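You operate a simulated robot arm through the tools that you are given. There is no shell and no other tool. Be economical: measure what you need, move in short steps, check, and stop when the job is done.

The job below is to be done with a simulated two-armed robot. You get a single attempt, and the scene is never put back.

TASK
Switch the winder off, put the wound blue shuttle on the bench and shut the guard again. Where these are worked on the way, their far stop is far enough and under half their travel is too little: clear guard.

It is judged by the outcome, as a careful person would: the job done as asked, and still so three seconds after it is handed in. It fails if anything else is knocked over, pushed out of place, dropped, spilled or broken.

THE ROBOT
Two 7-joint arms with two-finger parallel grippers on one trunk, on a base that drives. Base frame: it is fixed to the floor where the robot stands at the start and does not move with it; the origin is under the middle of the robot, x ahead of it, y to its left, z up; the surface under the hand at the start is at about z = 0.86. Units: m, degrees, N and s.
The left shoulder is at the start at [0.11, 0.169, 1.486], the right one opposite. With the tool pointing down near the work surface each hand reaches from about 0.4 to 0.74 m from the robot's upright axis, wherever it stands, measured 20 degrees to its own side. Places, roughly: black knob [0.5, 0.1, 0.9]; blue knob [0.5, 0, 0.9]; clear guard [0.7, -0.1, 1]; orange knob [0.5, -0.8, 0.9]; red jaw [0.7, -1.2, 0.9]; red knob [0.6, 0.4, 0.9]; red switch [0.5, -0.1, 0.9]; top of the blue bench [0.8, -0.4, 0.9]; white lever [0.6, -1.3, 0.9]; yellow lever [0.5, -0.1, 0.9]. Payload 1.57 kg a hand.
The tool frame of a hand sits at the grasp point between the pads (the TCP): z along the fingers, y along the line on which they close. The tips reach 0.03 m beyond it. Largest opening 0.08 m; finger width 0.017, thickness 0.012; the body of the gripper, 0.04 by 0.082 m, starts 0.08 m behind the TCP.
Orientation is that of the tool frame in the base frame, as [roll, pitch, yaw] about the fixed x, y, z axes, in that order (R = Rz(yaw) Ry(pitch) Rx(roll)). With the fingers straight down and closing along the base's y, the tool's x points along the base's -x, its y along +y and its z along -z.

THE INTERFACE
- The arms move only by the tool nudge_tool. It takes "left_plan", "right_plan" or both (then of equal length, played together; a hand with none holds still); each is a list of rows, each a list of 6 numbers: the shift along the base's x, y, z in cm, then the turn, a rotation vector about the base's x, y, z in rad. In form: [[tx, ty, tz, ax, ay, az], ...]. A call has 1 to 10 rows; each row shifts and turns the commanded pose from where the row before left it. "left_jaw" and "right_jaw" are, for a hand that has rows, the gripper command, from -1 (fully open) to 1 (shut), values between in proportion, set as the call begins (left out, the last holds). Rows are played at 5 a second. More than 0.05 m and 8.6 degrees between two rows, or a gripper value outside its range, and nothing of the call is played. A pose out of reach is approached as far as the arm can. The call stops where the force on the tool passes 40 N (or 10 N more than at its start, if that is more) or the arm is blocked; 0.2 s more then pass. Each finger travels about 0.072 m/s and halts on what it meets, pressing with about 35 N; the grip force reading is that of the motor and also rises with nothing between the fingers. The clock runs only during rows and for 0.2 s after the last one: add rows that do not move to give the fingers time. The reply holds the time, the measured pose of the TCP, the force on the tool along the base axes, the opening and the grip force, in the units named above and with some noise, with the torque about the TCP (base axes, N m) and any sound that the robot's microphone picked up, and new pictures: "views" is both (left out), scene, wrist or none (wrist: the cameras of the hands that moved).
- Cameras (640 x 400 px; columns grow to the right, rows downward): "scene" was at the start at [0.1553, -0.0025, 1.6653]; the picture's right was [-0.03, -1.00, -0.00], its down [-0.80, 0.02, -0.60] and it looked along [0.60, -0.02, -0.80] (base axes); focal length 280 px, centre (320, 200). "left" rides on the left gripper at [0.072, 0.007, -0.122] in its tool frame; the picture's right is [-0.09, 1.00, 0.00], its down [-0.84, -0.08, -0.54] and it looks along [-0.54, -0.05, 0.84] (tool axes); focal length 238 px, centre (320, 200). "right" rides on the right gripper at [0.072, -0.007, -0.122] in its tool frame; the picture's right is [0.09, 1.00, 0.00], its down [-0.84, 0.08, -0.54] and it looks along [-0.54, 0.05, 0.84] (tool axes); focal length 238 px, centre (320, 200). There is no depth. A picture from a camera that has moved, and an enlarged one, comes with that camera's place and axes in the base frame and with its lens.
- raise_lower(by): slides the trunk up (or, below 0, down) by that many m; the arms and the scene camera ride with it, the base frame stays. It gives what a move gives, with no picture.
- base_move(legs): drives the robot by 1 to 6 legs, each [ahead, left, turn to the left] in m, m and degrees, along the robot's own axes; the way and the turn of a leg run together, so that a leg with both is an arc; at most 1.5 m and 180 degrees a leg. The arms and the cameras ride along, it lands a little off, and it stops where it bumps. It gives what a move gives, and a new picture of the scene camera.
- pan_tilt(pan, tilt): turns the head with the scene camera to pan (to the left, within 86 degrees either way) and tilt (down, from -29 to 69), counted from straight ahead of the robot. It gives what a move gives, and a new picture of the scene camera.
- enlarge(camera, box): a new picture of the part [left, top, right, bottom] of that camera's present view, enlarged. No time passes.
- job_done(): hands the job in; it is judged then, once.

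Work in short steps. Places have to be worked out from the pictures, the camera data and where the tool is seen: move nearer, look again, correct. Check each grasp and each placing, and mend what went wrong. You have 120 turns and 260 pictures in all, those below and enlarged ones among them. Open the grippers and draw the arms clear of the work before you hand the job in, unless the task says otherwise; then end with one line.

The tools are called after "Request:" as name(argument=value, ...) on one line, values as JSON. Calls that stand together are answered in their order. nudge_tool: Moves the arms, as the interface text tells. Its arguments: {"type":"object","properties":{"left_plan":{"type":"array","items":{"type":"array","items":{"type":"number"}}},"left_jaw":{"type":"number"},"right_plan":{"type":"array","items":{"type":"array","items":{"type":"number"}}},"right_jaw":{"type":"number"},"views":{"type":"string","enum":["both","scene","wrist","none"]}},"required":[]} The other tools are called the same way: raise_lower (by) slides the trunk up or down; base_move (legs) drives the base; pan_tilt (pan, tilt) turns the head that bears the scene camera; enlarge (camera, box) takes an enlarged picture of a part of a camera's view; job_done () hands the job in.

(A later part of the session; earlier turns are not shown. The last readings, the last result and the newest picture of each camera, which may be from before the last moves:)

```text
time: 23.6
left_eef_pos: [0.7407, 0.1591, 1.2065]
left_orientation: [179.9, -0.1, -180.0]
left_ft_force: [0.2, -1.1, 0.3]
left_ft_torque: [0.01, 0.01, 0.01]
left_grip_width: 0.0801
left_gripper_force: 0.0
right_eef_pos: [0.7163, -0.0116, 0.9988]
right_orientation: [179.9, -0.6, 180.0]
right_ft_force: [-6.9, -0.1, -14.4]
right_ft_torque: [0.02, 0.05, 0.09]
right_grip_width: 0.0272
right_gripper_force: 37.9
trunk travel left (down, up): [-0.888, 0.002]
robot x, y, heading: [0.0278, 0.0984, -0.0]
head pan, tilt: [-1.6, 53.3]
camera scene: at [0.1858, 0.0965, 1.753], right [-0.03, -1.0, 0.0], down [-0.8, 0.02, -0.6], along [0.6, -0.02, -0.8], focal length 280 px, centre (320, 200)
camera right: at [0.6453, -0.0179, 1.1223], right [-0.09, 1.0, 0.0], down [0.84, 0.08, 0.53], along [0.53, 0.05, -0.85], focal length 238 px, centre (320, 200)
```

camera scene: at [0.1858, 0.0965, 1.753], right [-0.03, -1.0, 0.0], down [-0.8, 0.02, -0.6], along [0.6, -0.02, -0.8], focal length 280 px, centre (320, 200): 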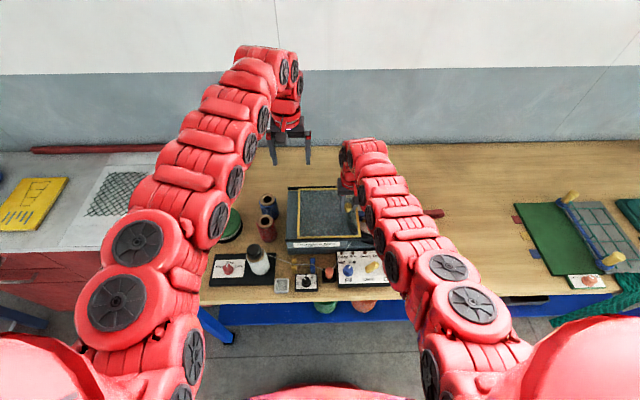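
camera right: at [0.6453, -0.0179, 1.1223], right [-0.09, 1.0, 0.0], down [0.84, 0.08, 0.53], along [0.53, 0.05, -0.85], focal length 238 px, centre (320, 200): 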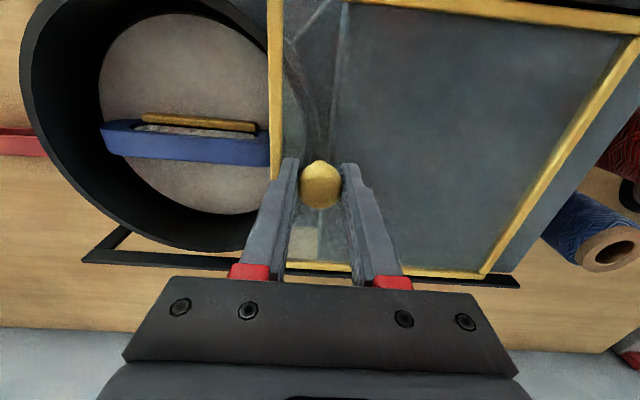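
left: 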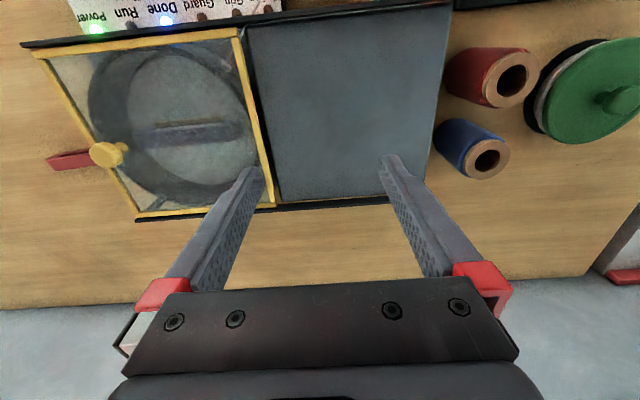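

The guard is nearly open. I'll go on to the stop.

Request:
nudge_tool(right_plan=[[-0.1, 1, -0.15, 0, 0, 0], [0, 1, 0, 0, 0, 0], [0, 1, 0, 0, 0, 0], [0, 1, 0, 0, 0, 0], [0, 1, 0, 0, 0, 0]])

```text
time: 24.8
left_eef_pos: [0.7407, 0.1506, 1.2084]
left_orientation: [179.7, 0.1, 179.9]
left_ft_force: [0.4, 0.8, -0.6]
left_ft_torque: [-0.02, -0.01, -0.03]
left_grip_width: 0.08
left_gripper_force: 0.1
right_eef_pos: [0.7159, 0.0232, 0.9991]
right_orientation: [-179.9, -0.3, 179.3]
right_ft_force: [-4.3, -39.0, 2.7]
right_ft_torque: [-0.38, 0.23, -0.26]
right_grip_width: 0.0271
right_gripper_force: 38.0
trunk travel left (down, up): [-0.888, 0.002]
robot x, y, heading: [0.0313, 0.0951, -0.3]
head pan, tilt: [-1.6, 53.3]
camera scene: at [0.184, 0.0861, 1.7535], right [-0.03, -1.0, -0.01], down [-0.8, 0.03, -0.6], along [0.6, -0.01, -0.8], focal length 280 px, centre (320, 200)
camera right: at [0.6445, 0.0186, 1.122], right [-0.08, 1.0, 0.0], down [0.84, 0.07, 0.54], along [0.54, 0.04, -0.84], focal length 238 px, centre (320, 200)
```

scene: 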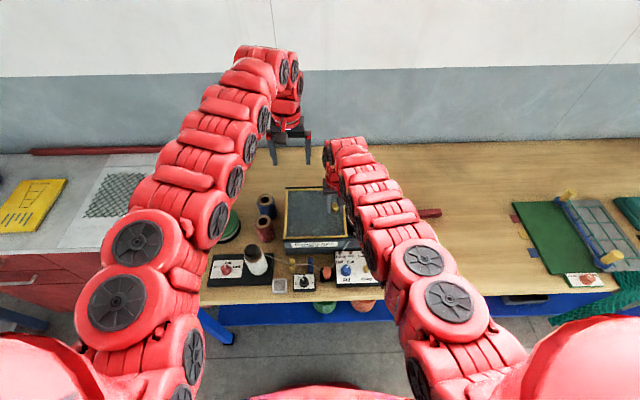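
right: 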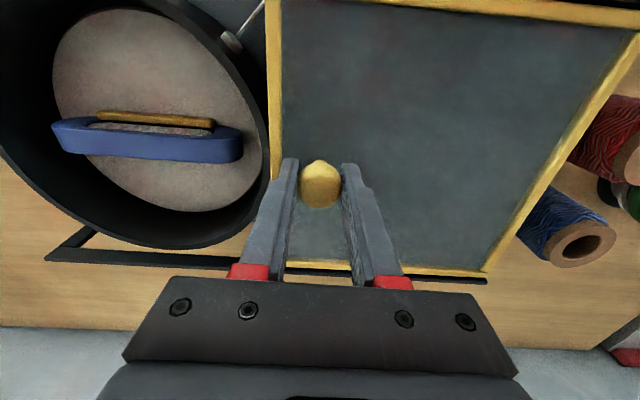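

The guard is at its far stop. I'll relax, open the jaw and lift away.

Request:
nudge_tool(right_plan=[[0, -0.5, 0, 0, 0, 0], [0, 0, 0, 0, 0, 0]], right_jaw=-0.4, views="none")

Request:
nudge_tool(right_plan=[[0, 0, 3, 0, 0, 0], [-2, -2, 3, 0, 0, 0], [-2, -4, 1, 0, 0, 0], [0, -4, 0, 0, 0, 0], [0, -2, 0, 0, 0, 0], [0, 0, 0, 0, 0, 0]])

Request:
enlarge(camera="right", box=[160, 0, 480, 200])

```text
time: 25.4
left_eef_pos: [0.7384, 0.1602, 1.2072]
left_orientation: [179.9, 0.1, 179.9]
left_ft_force: [0.5, 0.3, 0.0]
left_ft_torque: [0.03, 0.02, -0.01]
left_grip_width: 0.0801
left_gripper_force: 0.1
right_eef_pos: [0.7168, 0.0346, 1.0]
right_orientation: [179.7, -0.3, -179.9]
right_ft_force: [0.5, -0.3, 0.6]
right_ft_torque: [0.04, -0.01, 0.04]
right_grip_width: 0.0558
right_gripper_force: 0.0
trunk travel left (down, up): [-0.888, 0.002]
robot x, y, heading: [0.0281, 0.1031, -0.0]
head pan, tilt: [-1.6, 53.3]
```

```text
time: 26.8
left_eef_pos: [0.7406, 0.1611, 1.2059]
left_orientation: [-180.0, -0.1, 180.0]
left_ft_force: [-0.1, 0.6, -0.5]
left_ft_torque: [-0.01, 0.03, -0.05]
left_grip_width: 0.0803
left_gripper_force: 0.1
right_eef_pos: [0.675, -0.0877, 1.0697]
right_orientation: [179.9, -0.3, 179.9]
right_ft_force: [1.1, 0.1, -0.2]
right_ft_torque: [-0.04, 0.05, -0.03]
right_grip_width: 0.056
right_gripper_force: 0.0
right hand out of reach, approached as far as the arm can: row 3
trunk travel left (down, up): [-0.888, 0.002]
robot x, y, heading: [0.0291, 0.0988, 0.1]
head pan, tilt: [-1.6, 53.3]
camera scene: at [0.1856, 0.0961, 1.7532], right [-0.03, -1.0, 0.0], down [-0.8, 0.02, -0.6], along [0.6, -0.02, -0.8], focal length 280 px, centre (320, 200)
camera right: at [0.604, -0.0939, 1.1924], right [-0.09, 1.0, 0.0], down [0.84, 0.08, 0.54], along [0.54, 0.05, -0.84], focal length 238 px, centre (320, 200)
```

scene: 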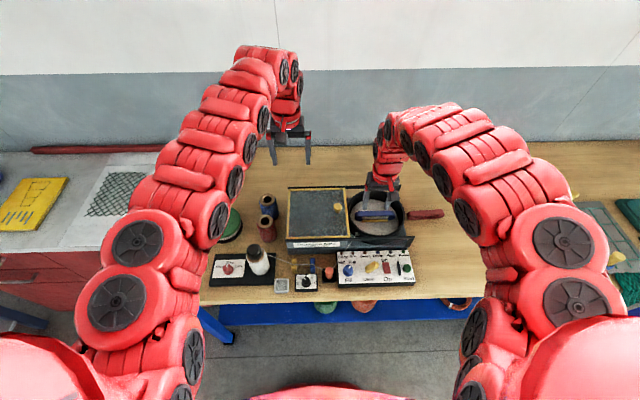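
right: 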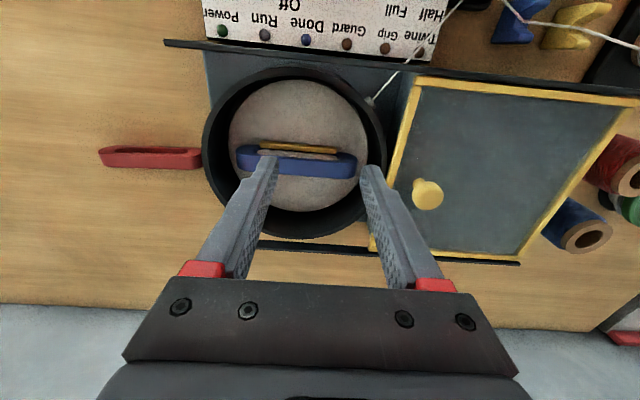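

```text
2.00 times, centred on (320, 100) of right
camera zoom: at [0.604, -0.0939, 1.1924], right [-0.09, 1.0, 0.0], down [0.84, 0.08, 0.54], along [0.54, 0.05, -0.84], focal length 477 px, centre (320, 400)
```

zoom: 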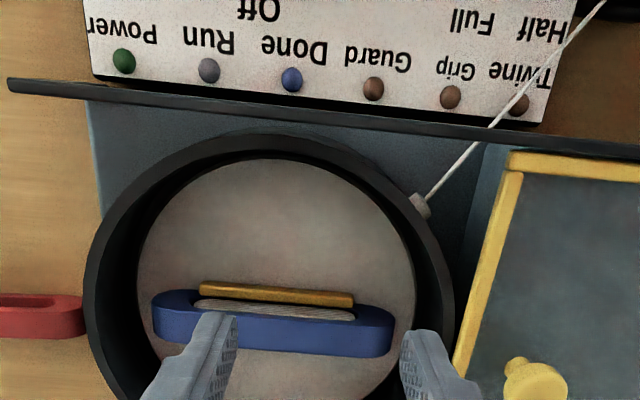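

The guard is open. The shuttle lies on the disc, held by a yellow clamp bar, and the twine ends at a nozzle rather than at the shuttle. I'll go back to look at the yellow clamp lever.

Request:
base_move(legs=[[-0.04, 0, 0]])

Request:
nudge_tool(right_plan=[[-3, 0, -1, 0, 0, 0], [-3, 0, -1, 0, 0, 0], [-3, 0.4, -1, 0, 0, 0], [-3, 0.5, -1, 0, 0, 0], [0, 0, 0, 0, 0, 0]])

Request:
enlarge(camera="right", box=[180, 40, 480, 228])

```text
time: 27.7
left_eef_pos: [0.7073, 0.1606, 1.2017]
left_orientation: [-180.0, -0.4, -179.9]
left_ft_force: [1.2, -0.2, 0.6]
left_ft_torque: [0.0, 0.07, 0.03]
left_grip_width: 0.0798
left_gripper_force: 0.0
right_eef_pos: [0.6414, -0.0875, 1.0653]
right_orientation: [179.8, -0.6, -180.0]
right_ft_force: [0.8, 0.3, -0.3]
right_ft_torque: [-0.01, 0.02, 0.03]
right_grip_width: 0.0561
right_gripper_force: 0.1
trunk travel left (down, up): [-0.888, 0.002]
robot x, y, heading: [-0.01, 0.0983, -0.1]
head pan, tilt: [-1.6, 53.3]
camera scene: at [0.1558, 0.0963, 1.7521], right [-0.03, -1.0, 0.0], down [-0.81, 0.02, -0.59], along [0.59, -0.02, -0.81], focal length 280 px, centre (320, 200)
```

scene: 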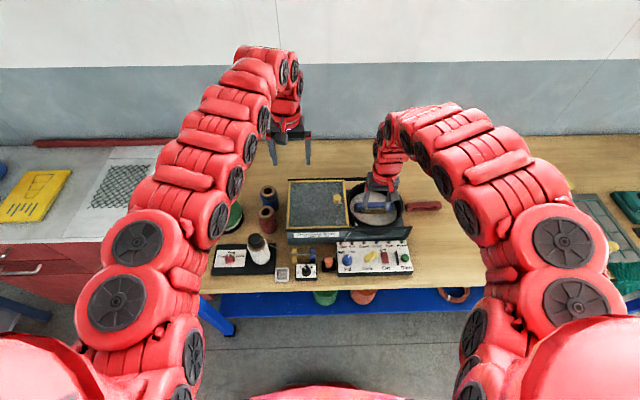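

```text
time: 28.9
left_eef_pos: [0.7023, 0.1616, 1.2056]
left_orientation: [180.0, -0.1, -180.0]
left_ft_force: [0.2, -0.4, 0.2]
left_ft_torque: [0.03, 0.03, 0.02]
left_grip_width: 0.0799
left_gripper_force: 0.1
right_eef_pos: [0.5629, -0.0787, 0.9954]
right_orientation: [179.8, -0.5, 180.0]
right_ft_force: [0.1, -0.3, -0.8]
right_ft_torque: [0.0, 0.06, -0.01]
right_grip_width: 0.0559
right_gripper_force: 0.0
right hand out of reach, approached as far as the arm can: row 2, 3, 4
trunk travel left (down, up): [-0.888, 0.002]
robot x, y, heading: [-0.0093, 0.0971, -0.3]
head pan, tilt: [-1.6, 53.3]
camera scene: at [0.1474, 0.0967, 1.7531], right [-0.03, -1.0, 0.0], down [-0.8, 0.02, -0.6], along [0.6, -0.02, -0.8], focal length 280 px, centre (320, 200)
camera right: at [0.4914, -0.0854, 1.1178], right [-0.09, 1.0, 0.0], down [0.84, 0.08, 0.54], along [0.53, 0.05, -0.84], focal length 238 px, centre (320, 200)
```

scene: 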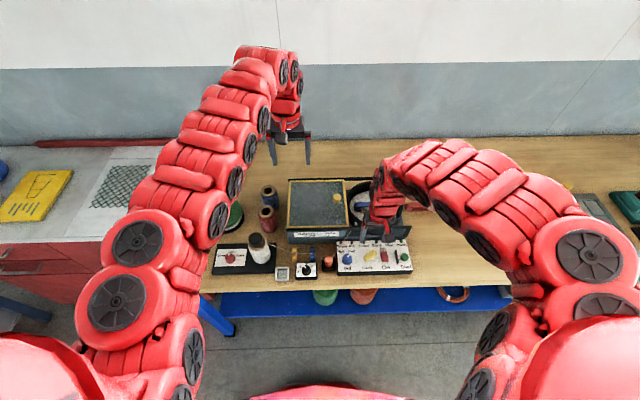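
right: 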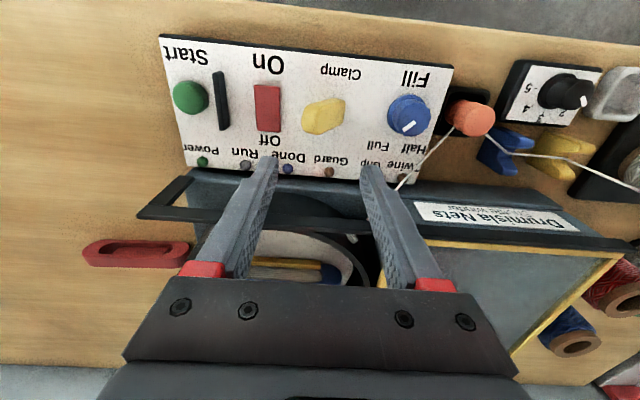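

```text
2.13 times, centred on (330, 134) of right
camera zoom: at [0.4914, -0.0854, 1.1178], right [-0.09, 1.0, 0.0], down [0.84, 0.08, 0.54], along [0.53, 0.05, -0.84], focal length 507 px, centre (299, 340)
```

zoom: 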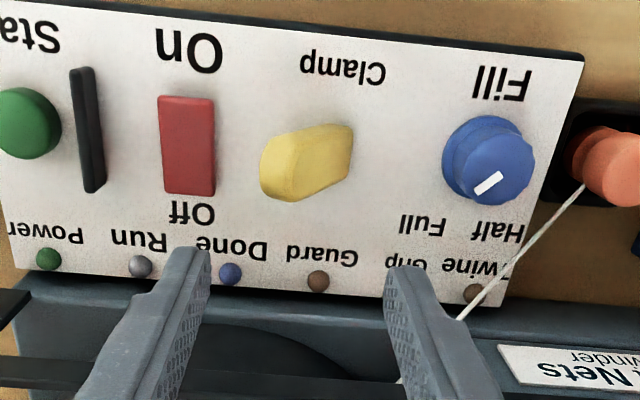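

Request:
enlarge(camera="right", box=[285, 80, 365, 145])

Request:
enlarge(camera="scene", box=[330, 170, 426, 280])

```text
6.15 times, centred on (325, 112) of right
camera zoom: at [0.4914, -0.0854, 1.1178], right [-0.09, 1.0, 0.0], down [0.84, 0.08, 0.54], along [0.53, 0.05, -0.84], focal length 1467 px, centre (289, 738)
```

zoom: 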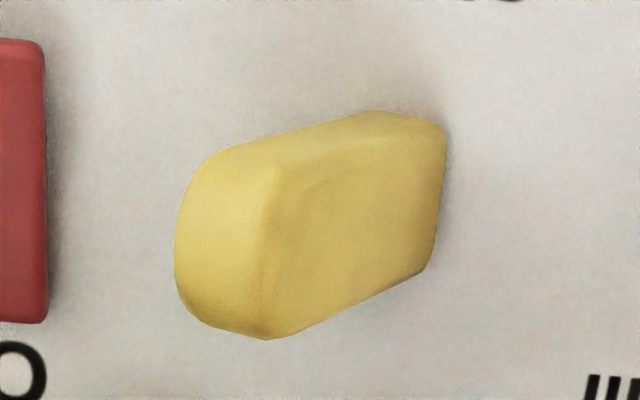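

```text
3.64 times, centred on (378, 225) of scene
camera zoom: at [0.1474, 0.0967, 1.7531], right [-0.03, -1.0, 0.0], down [-0.8, 0.02, -0.6], along [0.6, -0.02, -0.8], focal length 1020 px, centre (109, 109)
```

zoom: 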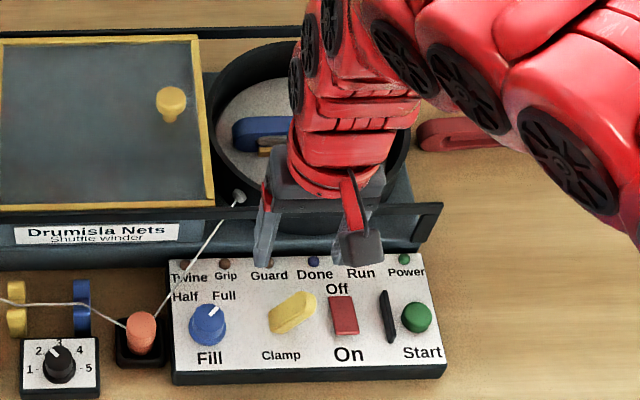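

The lever block is centred at about (0.536, -0.079) with its top near 0.93, lying diagonally. I'll back off a touch for reach, then turn the hand about -45° to straddle it.

Request:
base_move(legs=[[-0.035, 0, 0]])

Request:
nudge_tool(right_plan=[[0, 0, 0, 0, 0, -0.131], [0, 0, 0, 0, 0, -0.131], [0, 0, 0, 0, 0, -0.131], [0, 0, 0, 0, 0, -0.131], [0, 0, 0, 0, 0, -0.131], [0, 0, 0, 0, 0, -0.131], [0, 0, 0, 0, 0, 0]], right_jaw=-0.12)

Request:
enlarge(camera="right", box=[200, 60, 440, 220])

```text
time: 29.8
left_eef_pos: [0.6726, 0.1608, 1.2028]
left_orientation: [179.9, -0.4, -180.0]
left_ft_force: [0.3, -0.5, -0.7]
left_ft_torque: [0.02, 0.02, 0.02]
left_grip_width: 0.0795
left_gripper_force: 0.1
right_eef_pos: [0.5324, -0.0786, 0.9927]
right_orientation: [179.9, -0.7, -180.0]
right_ft_force: [0.6, -0.4, 0.4]
right_ft_torque: [-0.01, 0.08, 0.03]
right_grip_width: 0.0563
right_gripper_force: 0.0
trunk travel left (down, up): [-0.888, 0.002]
robot x, y, heading: [-0.0433, 0.0975, -0.3]
head pan, tilt: [-1.6, 53.3]
camera scene: at [0.1207, 0.0962, 1.7522], right [-0.03, -1.0, 0.0], down [-0.81, 0.02, -0.59], along [0.59, -0.02, -0.81], focal length 280 px, centre (320, 200)
```

scene: 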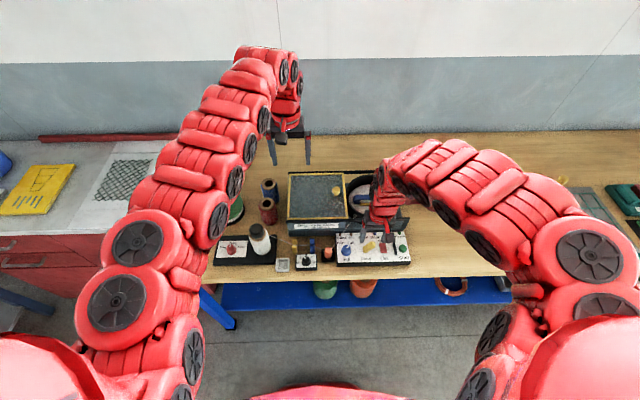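

```text
time: 31.4
left_eef_pos: [0.6655, 0.161, 1.2071]
left_orientation: [-179.9, -0.1, -180.0]
left_ft_force: [-0.5, -0.5, 0.0]
left_ft_torque: [-0.01, 0.01, 0.0]
left_grip_width: 0.08
left_gripper_force: 0.0
right_eef_pos: [0.5282, -0.0807, 0.9953]
right_orientation: [179.9, -0.4, 134.8]
right_ft_force: [0.6, 0.6, 0.2]
right_ft_torque: [0.02, 0.0, -0.02]
right_grip_width: 0.0447
right_gripper_force: 0.1
trunk travel left (down, up): [-0.888, 0.002]
robot x, y, heading: [-0.042, 0.1006, 0.0]
head pan, tilt: [-1.6, 53.3]
camera scene: at [0.1118, 0.0965, 1.7532], right [-0.03, -1.0, 0.0], down [-0.8, 0.02, -0.6], along [0.6, -0.02, -0.8], focal length 280 px, centre (320, 200)
camera right: at [0.473, -0.0332, 1.118], right [0.64, 0.77, 0.0], down [0.65, -0.54, 0.54], along [0.41, -0.34, -0.84], focal length 238 px, centre (320, 200)
```

scene: 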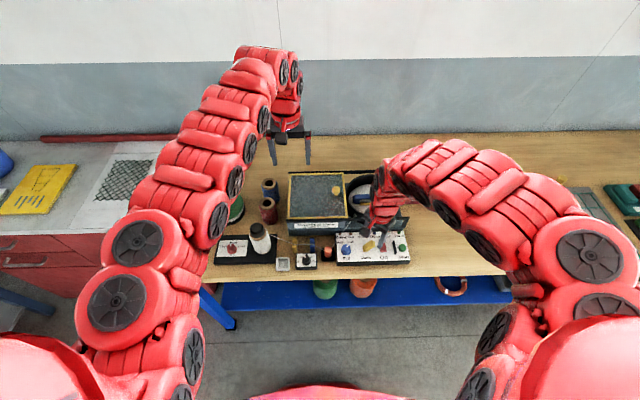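
right: 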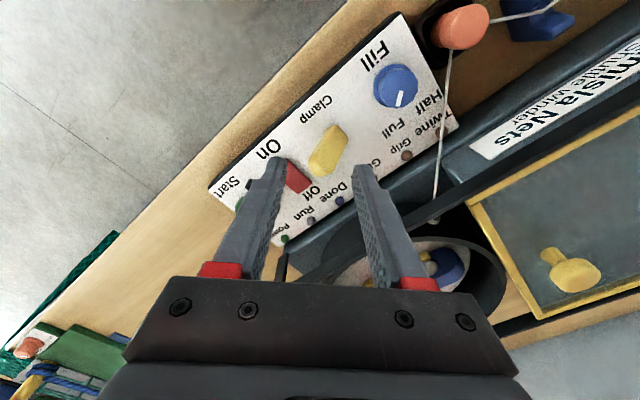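

```text
2.50 times, centred on (320, 140) of right
camera zoom: at [0.473, -0.0332, 1.118], right [0.64, 0.77, 0.0], down [0.65, -0.54, 0.54], along [0.41, -0.34, -0.84], focal length 596 px, centre (320, 350)
```

zoom: 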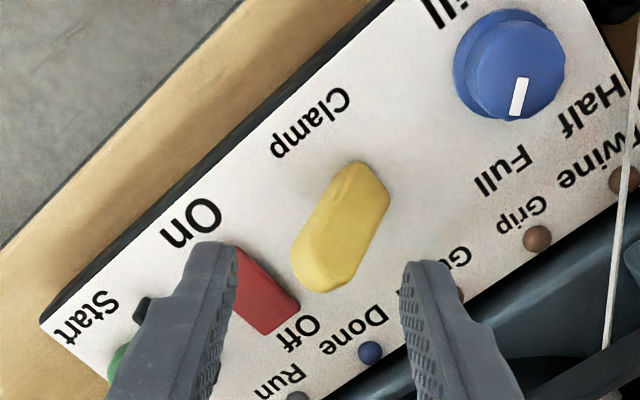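

The lever still leans about 20° more, so I'll rotate a further -20° and centre over (0.535, -0.077).

Request:
nudge_tool(right_plan=[[0.3, 0.2, 0, 0, 0, -0.117], [0.4, 0.2, -0.5, 0, 0, -0.117], [0, 0, -1, 0, 0, -0.117], [0, 0, 0, 0, 0, 0]], views="wrist")

Request:
enlarge(camera="right", box=[200, 40, 440, 200])

```text
time: 32.4
left_eef_pos: [0.6657, 0.1617, 1.2065]
left_orientation: [179.9, 0.1, 180.0]
left_ft_force: [0.8, -0.2, -0.3]
left_ft_torque: [0.0, 0.01, 0.0]
left_grip_width: 0.08
left_gripper_force: 0.1
right_eef_pos: [0.5353, -0.0751, 0.9813]
right_orientation: [179.9, -0.3, 114.7]
right_ft_force: [-0.6, -0.2, 0.6]
right_ft_torque: [0.01, 0.02, 0.02]
right_grip_width: 0.0449
right_gripper_force: 0.0
trunk travel left (down, up): [-0.888, 0.002]
robot x, y, heading: [-0.0421, 0.0983, 0.1]
head pan, tilt: [-1.6, 53.3]
camera right: at [0.4984, -0.0129, 1.1034], right [0.87, 0.5, 0.0], down [0.42, -0.73, 0.54], along [0.27, -0.46, -0.84], focal length 238 px, centre (320, 200)
```

right: 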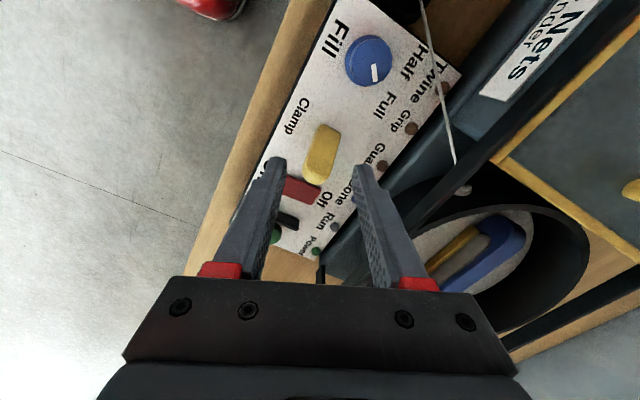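

```text
2.50 times, centred on (320, 120) of right
camera zoom: at [0.4984, -0.0129, 1.1034], right [0.87, 0.5, 0.0], down [0.42, -0.73, 0.54], along [0.27, -0.46, -0.84], focal length 596 px, centre (320, 400)
```

zoom: 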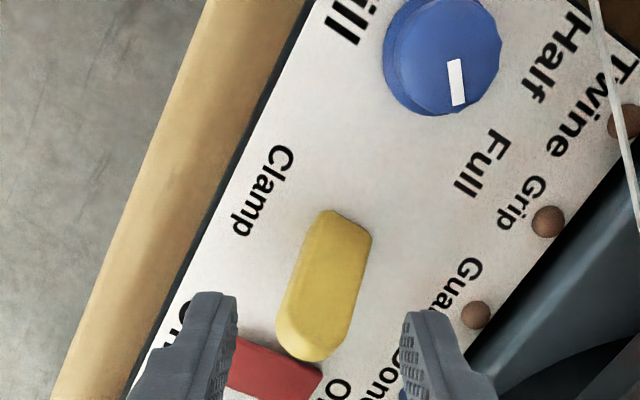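

Nearly aligned. I'll descend to straddle the lever and close gently.

Request:
nudge_tool(right_plan=[[0, 0.2, -1.3, 0, 0, -0.1], [0, 0, -1.3, 0, 0, 0], [0, 0, -1.1, 0, 0, 0], [0, 0, 0, 0, 0, 0]], views="wrist")

Request:
enlarge(camera="right", box=[200, 40, 440, 200])

```text
time: 33.4
left_eef_pos: [0.6658, 0.1605, 1.2063]
left_orientation: [180.0, -0.1, -180.0]
left_ft_force: [-0.1, -0.1, 0.9]
left_ft_torque: [0.02, 0.01, 0.03]
left_grip_width: 0.0802
left_gripper_force: 0.1
right_eef_pos: [0.5357, -0.0718, 0.9434]
right_orientation: [179.9, -0.5, 109.1]
right_ft_force: [0.1, 0.0, 0.4]
right_ft_torque: [0.01, 0.03, 0.02]
right_grip_width: 0.0446
right_gripper_force: 0.1
trunk travel left (down, up): [-0.888, 0.002]
robot x, y, heading: [-0.0441, 0.1003, -0.3]
head pan, tilt: [-1.6, 53.3]
camera right: at [0.5047, -0.0072, 1.0667], right [0.91, 0.41, 0.0], down [0.35, -0.77, 0.54], along [0.22, -0.49, -0.84], focal length 238 px, centre (320, 200)
```

right: 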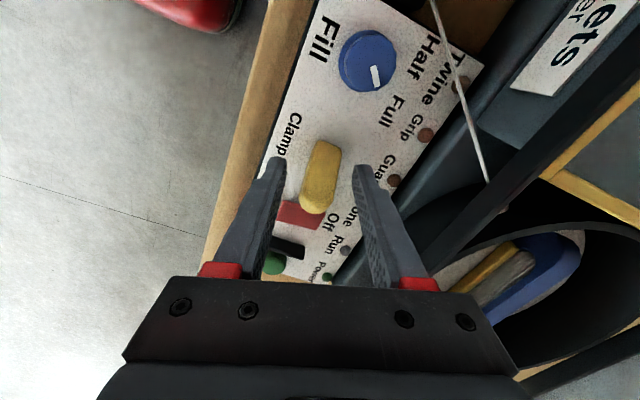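

```text
2.50 times, centred on (320, 120) of right
camera zoom: at [0.5047, -0.0072, 1.0667], right [0.91, 0.41, 0.0], down [0.35, -0.77, 0.54], along [0.22, -0.49, -0.84], focal length 596 px, centre (320, 400)
```

zoom: 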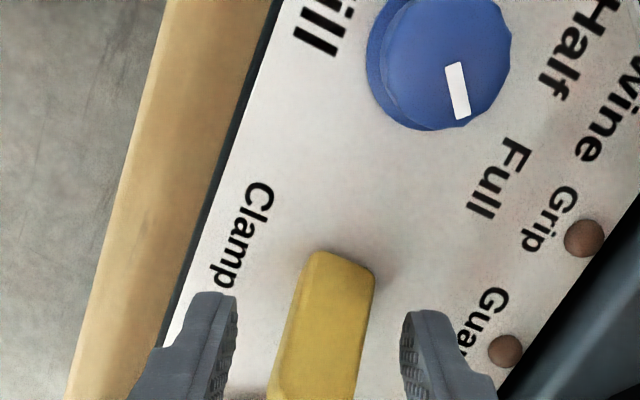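

Request:
nudge_tool(right_plan=[[0, 0, -0.2, 0, 0, 0], [0, 0, 0, 0, 0, 0], [0, 0, 0, 0, 0, 0]], right_jaw=1, views="wrist")

```text
time: 34.2
left_eef_pos: [0.6658, 0.1617, 1.205]
left_orientation: [180.0, 0.1, 180.0]
left_ft_force: [0.3, 0.0, -0.1]
left_ft_torque: [0.0, 0.0, 0.0]
left_grip_width: 0.0798
left_gripper_force: 0.1
right_eef_pos: [0.5357, -0.0736, 0.9431]
right_orientation: [179.6, -0.3, 109.2]
right_ft_force: [7.3, 1.7, 12.6]
right_ft_torque: [0.07, -0.56, -0.3]
right_grip_width: 0.0254
right_gripper_force: 36.8
trunk travel left (down, up): [-0.888, 0.002]
robot x, y, heading: [-0.0437, 0.1011, 0.0]
head pan, tilt: [-1.6, 53.3]
camera right: at [0.5056, -0.0069, 1.0655], right [0.91, 0.41, 0.01], down [0.34, -0.77, 0.54], along [0.23, -0.49, -0.84], focal length 238 px, centre (320, 200)
```

right: 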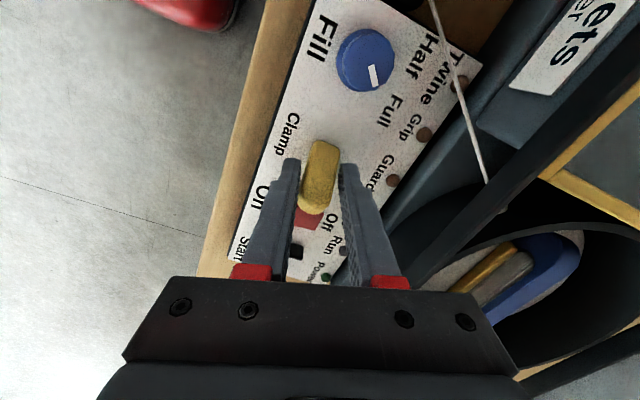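

Gripped. I'll test turning a little counter-clockwise and watch the torque and the clamp bar.

Request:
nudge_tool(right_plan=[[0, 0, 0, 0, 0, 0.1], [0, 0, 0, 0, 0, 0.1], [0, 0, 0, 0, 0, 0.1]], views="wrist")

```text
time: 35.0
left_eef_pos: [0.6642, 0.1639, 1.209]
left_orientation: [-179.9, 0.0, -180.0]
left_ft_force: [0.4, -0.5, 0.1]
left_ft_torque: [0.02, 0.0, 0.03]
left_grip_width: 0.0799
left_gripper_force: 0.0
right_eef_pos: [0.5324, -0.0696, 0.943]
right_orientation: [179.9, -0.4, 126.4]
right_ft_force: [-0.5, 17.3, 17.3]
right_ft_torque: [0.82, -0.52, -0.57]
right_grip_width: 0.0271
right_gripper_force: 37.4
trunk travel left (down, up): [-0.888, 0.002]
robot x, y, heading: [-0.0461, 0.0985, 0.4]
head pan, tilt: [-1.6, 53.3]
camera right: at [0.4847, -0.0159, 1.0654], right [0.75, 0.67, 0.0], down [0.56, -0.63, 0.54], along [0.36, -0.4, -0.84], focal length 238 px, centre (320, 200)
```

right: 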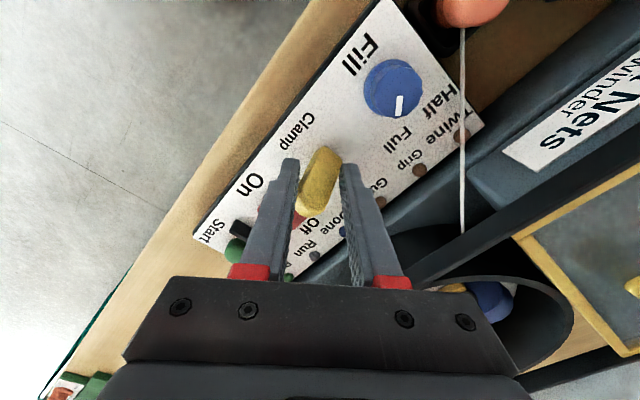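

The lever resists, as if at a stop that way. I'll go back and turn clockwise instead.

Request:
nudge_tool(right_plan=[[0, 0, 0, 0, 0, -0.12], [0, 0, 0, 0, 0, -0.12], [0, 0, 0, 0, 0, -0.12], [0, 0, 0, 0, 0, -0.12], [0, 0, 0, 0, 0, -0.12]], views="wrist")

```text
time: 36.2
left_eef_pos: [0.6682, 0.1621, 1.2059]
left_orientation: [-179.9, -0.2, -180.0]
left_ft_force: [0.4, -0.2, -0.1]
left_ft_torque: [0.01, 0.02, 0.02]
left_grip_width: 0.0801
left_gripper_force: 0.0
right_eef_pos: [0.5366, -0.0734, 0.9431]
right_orientation: [179.7, -0.2, 91.6]
right_ft_force: [17.2, 11.3, 14.3]
right_ft_torque: [0.3, -0.43, -0.04]
right_grip_width: 0.0219
right_gripper_force: 35.0
trunk travel left (down, up): [-0.888, 0.002]
robot x, y, heading: [-0.041, 0.0983, -0.1]
head pan, tilt: [-1.6, 53.3]
camera right: at [0.5277, -0.0016, 1.0647], right [0.99, 0.12, 0.01], down [0.1, -0.84, 0.54], along [0.07, -0.53, -0.84], focal length 238 px, centre (320, 200)
```

right: 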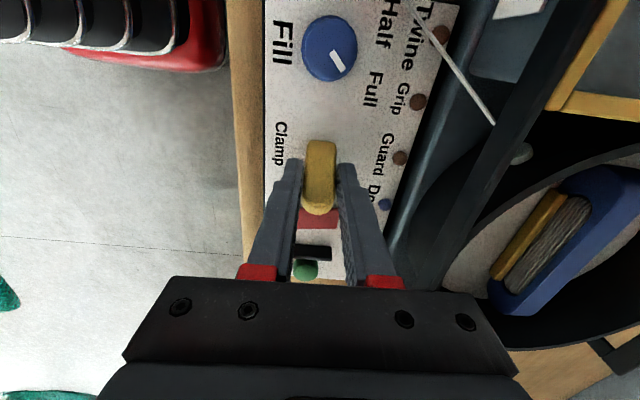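

The lever follows clockwise and is now along y. I'll continue, easing off the side load.

Request:
nudge_tool(right_plan=[[0.1, 0.1, 0.1, 0, 0, -0.12], [0.1, 0, 0, 0, 0, -0.12], [0, 0, 0, 0, 0, -0.12], [0, 0, 0, 0, 0, -0.12], [0, 0, 0, 0, 0, -0.12]])

```text
time: 37.4
left_eef_pos: [0.6703, 0.1633, 1.2037]
left_orientation: [-179.9, -0.2, -179.9]
left_ft_force: [-0.1, 0.4, -1.1]
left_ft_torque: [0.0, -0.04, -0.04]
left_grip_width: 0.08
left_gripper_force: 0.0
right_eef_pos: [0.542, -0.0678, 0.9422]
right_orientation: [179.9, -0.3, 57.5]
right_ft_force: [28.7, 21.0, 2.5]
right_ft_torque: [0.69, -0.01, 0.84]
right_grip_width: 0.026
right_gripper_force: 37.1
trunk travel left (down, up): [-0.888, 0.002]
robot x, y, heading: [-0.0447, 0.0986, 0.2]
head pan, tilt: [-1.6, 53.3]
camera scene: at [0.117, 0.1011, 1.7528], right [-0.03, -1.0, 0.0], down [-0.8, 0.02, -0.59], along [0.59, -0.02, -0.8], focal length 280 px, centre (320, 200)
camera right: at [0.5737, -0.004, 1.0644], right [0.89, -0.46, 0.0], down [-0.39, -0.75, 0.54], along [-0.24, -0.48, -0.84], focal length 238 px, centre (320, 200)
```

scene: 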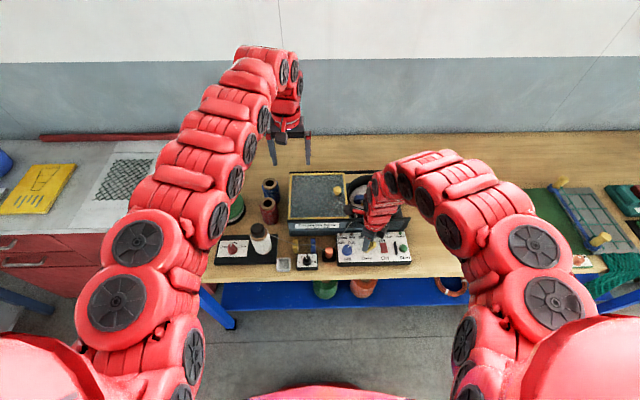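
right: 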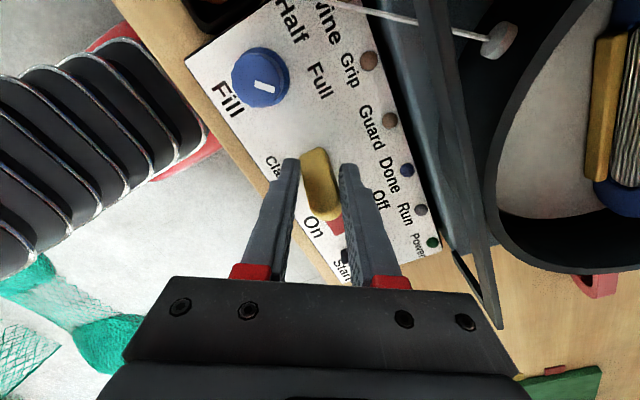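

Side forces are building up. I'll release, lift and look at where the lever and clamp bar are.

Request:
nudge_tool(right_plan=[[0, 0, 0, 0, 0, 0], [0, 0, 0, 0, 0, 0]], right_jaw=-0.3, views="none")

Request:
nudge_tool(right_plan=[[0, 0, 3, 0, 0, 0], [0, 0, 3, 0, 0, 0], [0, 0, 1, 0, 0, 0.1], [0, 0, 0, 0, 0, 0.13]])

Request:
enlarge(camera="right", box=[200, 40, 440, 200])

Request:
enlarge(camera="scene", box=[280, 170, 426, 280])

```text
time: 38.0
left_eef_pos: [0.6677, 0.1617, 1.2052]
left_orientation: [-180.0, -0.1, 180.0]
left_ft_force: [-0.3, 0.2, -0.3]
left_ft_torque: [-0.03, 0.02, -0.01]
left_grip_width: 0.0801
left_gripper_force: 0.1
right_eef_pos: [0.535, -0.0709, 0.9426]
right_orientation: [179.9, -0.2, 57.4]
right_ft_force: [-0.1, -0.2, -0.5]
right_ft_torque: [0.0, -0.01, 0.0]
right_grip_width: 0.0515
right_gripper_force: 0.1
trunk travel left (down, up): [-0.888, 0.002]
robot x, y, heading: [-0.0425, 0.0979, 0.2]
head pan, tilt: [-1.6, 53.3]
```

```text
time: 39.0
left_eef_pos: [0.6664, 0.1607, 1.2074]
left_orientation: [179.9, -0.1, 179.9]
left_ft_force: [-0.2, 0.1, 0.3]
left_ft_torque: [-0.02, 0.0, 0.01]
left_grip_width: 0.0802
left_gripper_force: 0.0
right_eef_pos: [0.542, -0.0727, 1.0084]
right_orientation: [180.0, -0.4, 70.6]
right_ft_force: [0.3, -0.4, -0.5]
right_ft_torque: [-0.02, 0.04, 0.01]
right_grip_width: 0.0522
right_gripper_force: 0.1
right hand out of reach, approached as far as the arm can: row 3
trunk travel left (down, up): [-0.888, 0.002]
robot x, y, heading: [-0.0451, 0.0967, 0.1]
head pan, tilt: [-1.6, 53.3]
camera scene: at [0.1114, 0.0962, 1.7533], right [-0.03, -1.0, 0.0], down [-0.8, 0.02, -0.6], along [0.6, -0.02, -0.8], focal length 280 px, centre (320, 200)
camera right: at [0.5587, -0.002, 1.1313], right [0.97, -0.24, 0.0], down [-0.21, -0.82, 0.54], along [-0.13, -0.52, -0.84], focal length 238 px, centre (320, 200)
```

scene: 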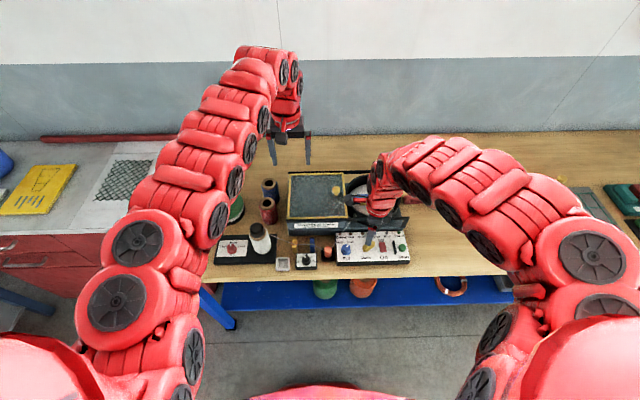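
right: 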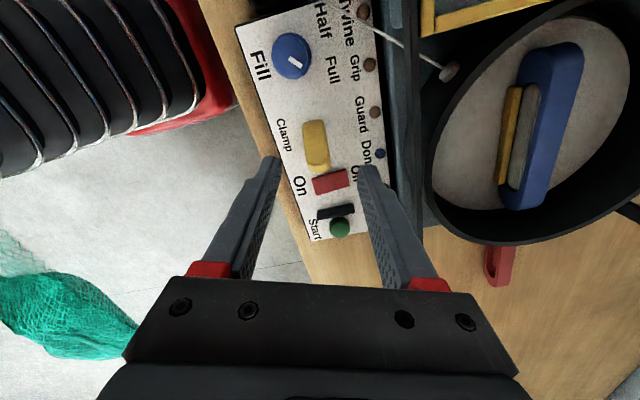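

```text
2.50 times, centred on (320, 120) of right
camera zoom: at [0.5587, -0.002, 1.1313], right [0.97, -0.24, 0.0], down [-0.21, -0.82, 0.54], along [-0.13, -0.52, -0.84], focal length 596 px, centre (320, 400)
```

zoom: 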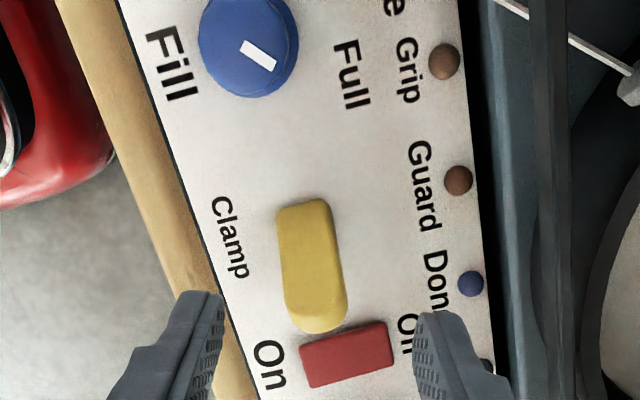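

```text
3.64 times, centred on (353, 225) of scene
camera zoom: at [0.1114, 0.0962, 1.7533], right [-0.03, -1.0, 0.0], down [-0.8, 0.02, -0.6], along [0.6, -0.02, -0.8], focal length 1020 px, centre (200, 109)
```

zoom: 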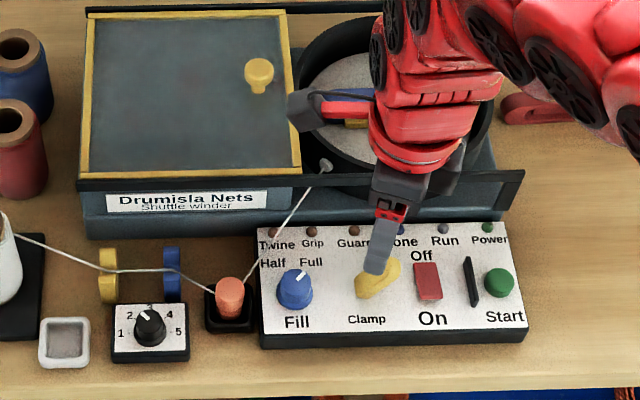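

Request:
enlarge(camera="right", box=[420, 20, 620, 220])

Request:
enlarge(camera="scene", box=[350, 225, 400, 265])

```text
2.00 times, centred on (520, 120) of right
camera zoom: at [0.5587, -0.002, 1.1313], right [0.97, -0.24, 0.0], down [-0.21, -0.82, 0.54], along [-0.13, -0.52, -0.84], focal length 477 px, centre (-80, 360)
```

zoom: 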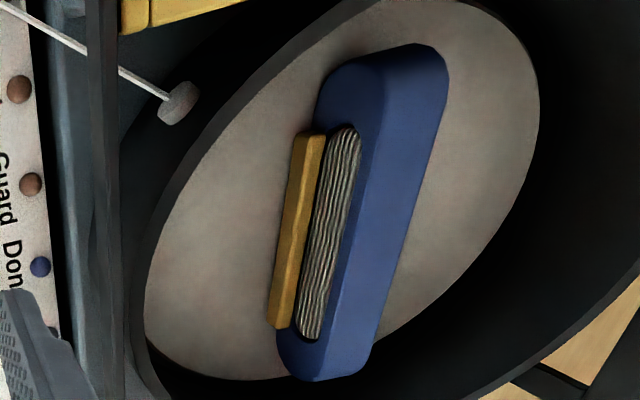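

```text
10.00 times, centred on (375, 245) of scene
camera zoom: at [0.1114, 0.0962, 1.7533], right [-0.03, -1.0, 0.0], down [-0.8, 0.02, -0.6], along [0.6, -0.02, -0.8], focal length 2805 px, centre (-230, -250)
```

zoom: 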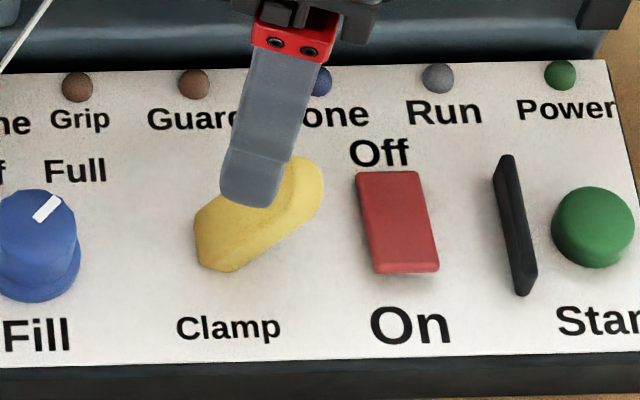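

The views disagree on the lever's angle because of perspective. I'll put the wrist camera directly above the lever for a true plan view.

Request:
nudge_tool(right_plan=[[0, 0, 2, 0, 0, 0.14], [0.5, 0, 2, 0, 0, 0.14], [1, 0, 1, 0, 0, 0.14], [1, 0, 0, 0, 0, 0.14], [1, 0, 0, 0, 0, 0.14], [1, 0, 0, 0, 0, 0.14], [1, 0, 0, 0, 0, 0.14], [0.5, 0, 0, 0, 0, 0.14], [0.5, -0.5, 0, 0, 0, 0.14], [0, 0, 0, 0, 0, 0.14]], views="none")

Request:
nudge_tool(right_plan=[[0, 0, 0, 0, 0, 0.14], [0, 0, 0, 0, 0, 0.14], [0, 0, 0, 0, 0, 0.14], [0, 0, 0, 0, 0, 0.1]], views="wrist")

Request:
enlarge(camera="right", box=[240, 0, 400, 120])

Request:
enlarge(camera="scene", box=[330, 225, 420, 270])

```text
time: 41.2
left_eef_pos: [0.6662, 0.1606, 1.2063]
left_orientation: [180.0, -0.1, 180.0]
left_ft_force: [-0.5, 0.2, -0.3]
left_ft_torque: [0.04, 0.02, 0.0]
left_grip_width: 0.0797
left_gripper_force: 0.1
right_eef_pos: [0.6223, -0.0783, 1.0488]
right_orientation: [179.9, -0.3, 151.0]
right_ft_force: [0.4, 0.4, -0.1]
right_ft_torque: [0.03, -0.01, -0.03]
right_grip_width: 0.0523
right_gripper_force: 0.1
right hand out of reach, approached as far as the arm can: row 1, 2
trunk travel left (down, up): [-0.888, 0.002]
robot x, y, heading: [-0.0411, 0.1036, 0.0]
head pan, tilt: [-1.6, 53.3]
```

```text
time: 42.2
left_eef_pos: [0.6664, 0.1601, 1.2058]
left_orientation: [179.9, -0.1, -179.9]
left_ft_force: [0.1, 0.0, 0.2]
left_ft_torque: [-0.01, -0.01, 0.03]
left_grip_width: 0.08
left_gripper_force: 0.1
right_eef_pos: [0.6234, -0.0768, 1.0478]
right_orientation: [179.9, -0.4, -179.2]
right_ft_force: [0.5, -0.1, 0.4]
right_ft_torque: [0.0, -0.02, 0.01]
right_grip_width: 0.0521
right_gripper_force: 0.1
trunk travel left (down, up): [-0.888, 0.002]
robot x, y, heading: [-0.0445, 0.0972, 0.0]
head pan, tilt: [-1.6, 53.3]
camera right: at [0.5515, -0.0845, 1.1707], right [-0.11, 0.99, 0.0], down [0.84, 0.09, 0.54], along [0.53, 0.06, -0.84], focal length 238 px, centre (320, 200)
```

right: 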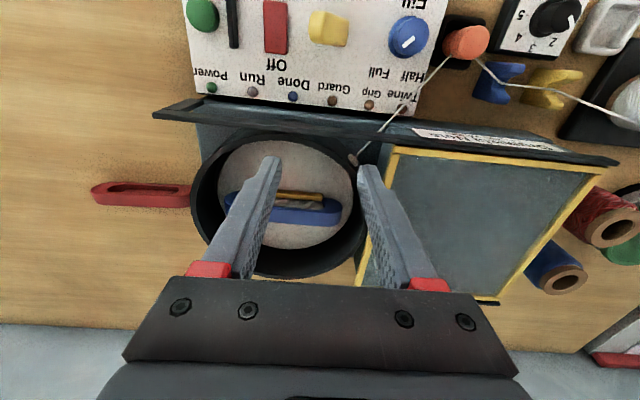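

```text
3.33 times, centred on (320, 60) of right
camera zoom: at [0.5515, -0.0845, 1.1707], right [-0.11, 0.99, 0.0], down [0.84, 0.09, 0.54], along [0.53, 0.06, -0.84], focal length 794 px, centre (320, 667)
```

zoom: 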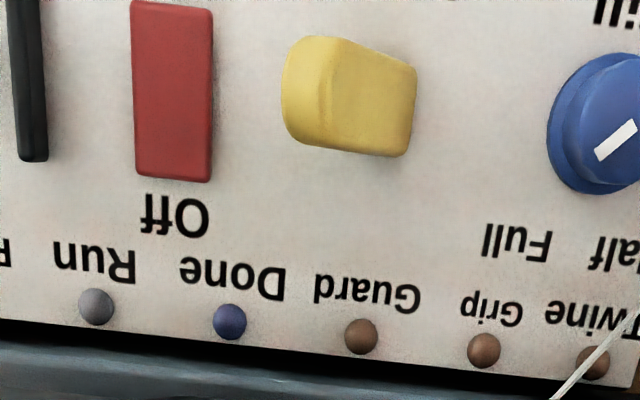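

```text
7.11 times, centred on (375, 248) of scene
camera zoom: at [0.1117, 0.0964, 1.7533], right [-0.03, -1.0, 0.0], down [-0.8, 0.02, -0.6], along [0.6, -0.02, -0.8], focal length 1995 px, centre (-71, -138)
```

zoom: 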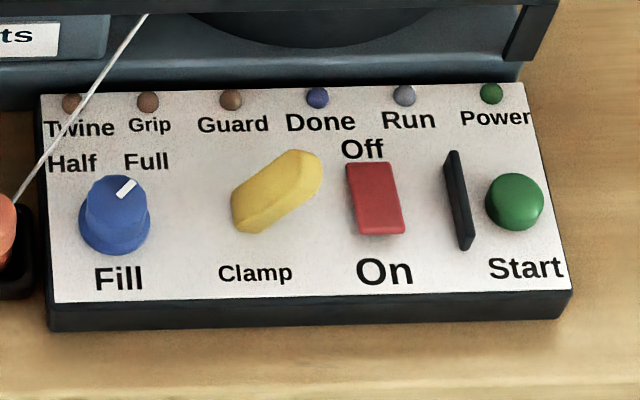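

Triangulating shows the clamp lever is a toggle: hinged at the panel and leaning to the right (-y), with its tip at about (0.537, -0.089, 0.95). It has to be tipped over to the left. I'll put the closed fingers to its right, above the switch.

Request:
nudge_tool(right_plan=[[-3, -1.5, 0, 0, 0, 0], [-3, -1.5, -1, 0, 0, 0], [-2.8, -1.5, -1.5, 0, 0, 0], [0, 0, -1.5, 0, 0, 0], [0, 0, 0, 0, 0, 0]], right_jaw=1, views="wrist")

Request:
enlarge(camera="right", box=[220, 60, 420, 185])

```text
time: 43.4
left_eef_pos: [0.6658, 0.1594, 1.2067]
left_orientation: [180.0, -0.1, -179.9]
left_ft_force: [0.6, 0.1, -0.1]
left_ft_torque: [0.01, -0.02, -0.01]
left_grip_width: 0.08
left_gripper_force: 0.1
right_eef_pos: [0.5419, -0.1242, 1.0036]
right_orientation: [179.9, -0.3, -179.4]
right_ft_force: [-0.3, 0.5, -0.3]
right_ft_torque: [-0.01, 0.01, -0.02]
right_grip_width: 0.0002
right_gripper_force: 21.5
right hand out of reach, approached as far as the arm can: row 3
trunk travel left (down, up): [-0.888, 0.002]
robot x, y, heading: [-0.0422, 0.098, 0.2]
head pan, tilt: [-1.6, 53.3]
camera right: at [0.4706, -0.1318, 1.1252], right [-0.1, 0.99, 0.0], down [0.84, 0.09, 0.54], along [0.53, 0.06, -0.84], focal length 238 px, centre (320, 200)
```

right: 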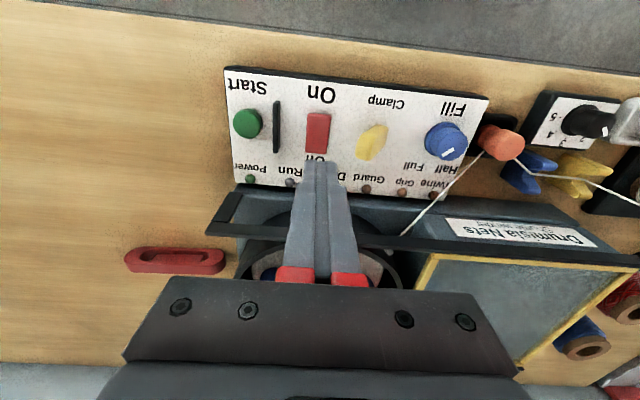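

```text
3.20 times, centred on (320, 122) of right
camera zoom: at [0.4706, -0.1318, 1.1252], right [-0.1, 0.99, 0.0], down [0.84, 0.09, 0.54], along [0.53, 0.06, -0.84], focal length 763 px, centre (320, 448)
```

zoom: 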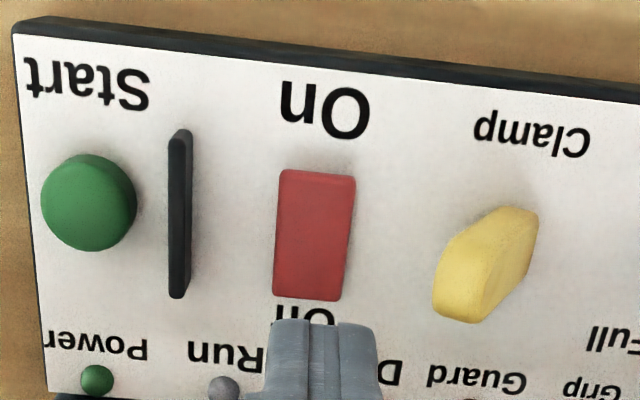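

Request:
nudge_tool(right_plan=[[-0.5, 0, -1.5, 0, 0, 0], [0, 0, -1.5, 0, 0, 0], [0, 0, -0.8, 0, 0, 0], [0, 0, 0, 0, 0, 0]], views="wrist")

Request:
enlarge(camera="right", box=[220, 60, 420, 185])

```text
time: 44.4
left_eef_pos: [0.6662, 0.1609, 1.2053]
left_orientation: [180.0, -0.1, -180.0]
left_ft_force: [0.0, -0.6, -0.3]
left_ft_torque: [-0.01, 0.0, 0.02]
left_grip_width: 0.0803
left_gripper_force: 0.0
right_eef_pos: [0.538, -0.1225, 0.9637]
right_orientation: [179.9, -0.4, -179.3]
right_ft_force: [-0.5, -0.4, -0.2]
right_ft_torque: [-0.01, 0.03, -0.03]
right_grip_width: 0.0
right_gripper_force: 22.3
trunk travel left (down, up): [-0.888, 0.002]
robot x, y, heading: [-0.0462, 0.0975, 0.0]
head pan, tilt: [-1.6, 53.3]
camera right: at [0.4665, -0.1307, 1.0866], right [-0.1, 0.99, 0.0], down [0.84, 0.09, 0.54], along [0.53, 0.06, -0.84], focal length 238 px, centre (320, 200)
```

right: 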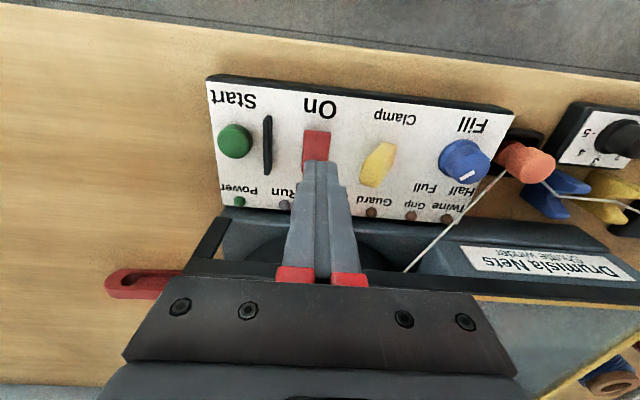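

```text
3.20 times, centred on (320, 122) of right
camera zoom: at [0.4665, -0.1307, 1.0866], right [-0.1, 0.99, 0.0], down [0.84, 0.09, 0.54], along [0.53, 0.06, -0.84], focal length 763 px, centre (320, 448)
```

zoom: 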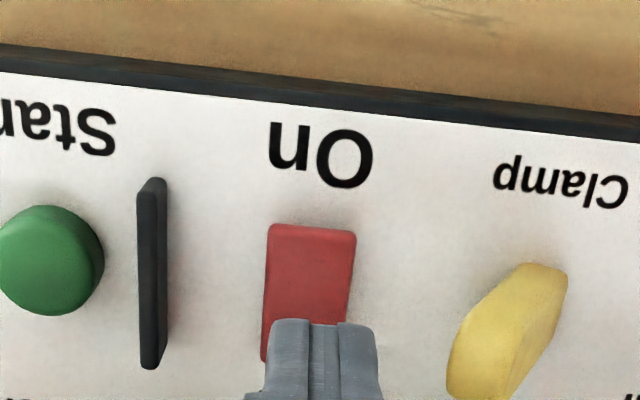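

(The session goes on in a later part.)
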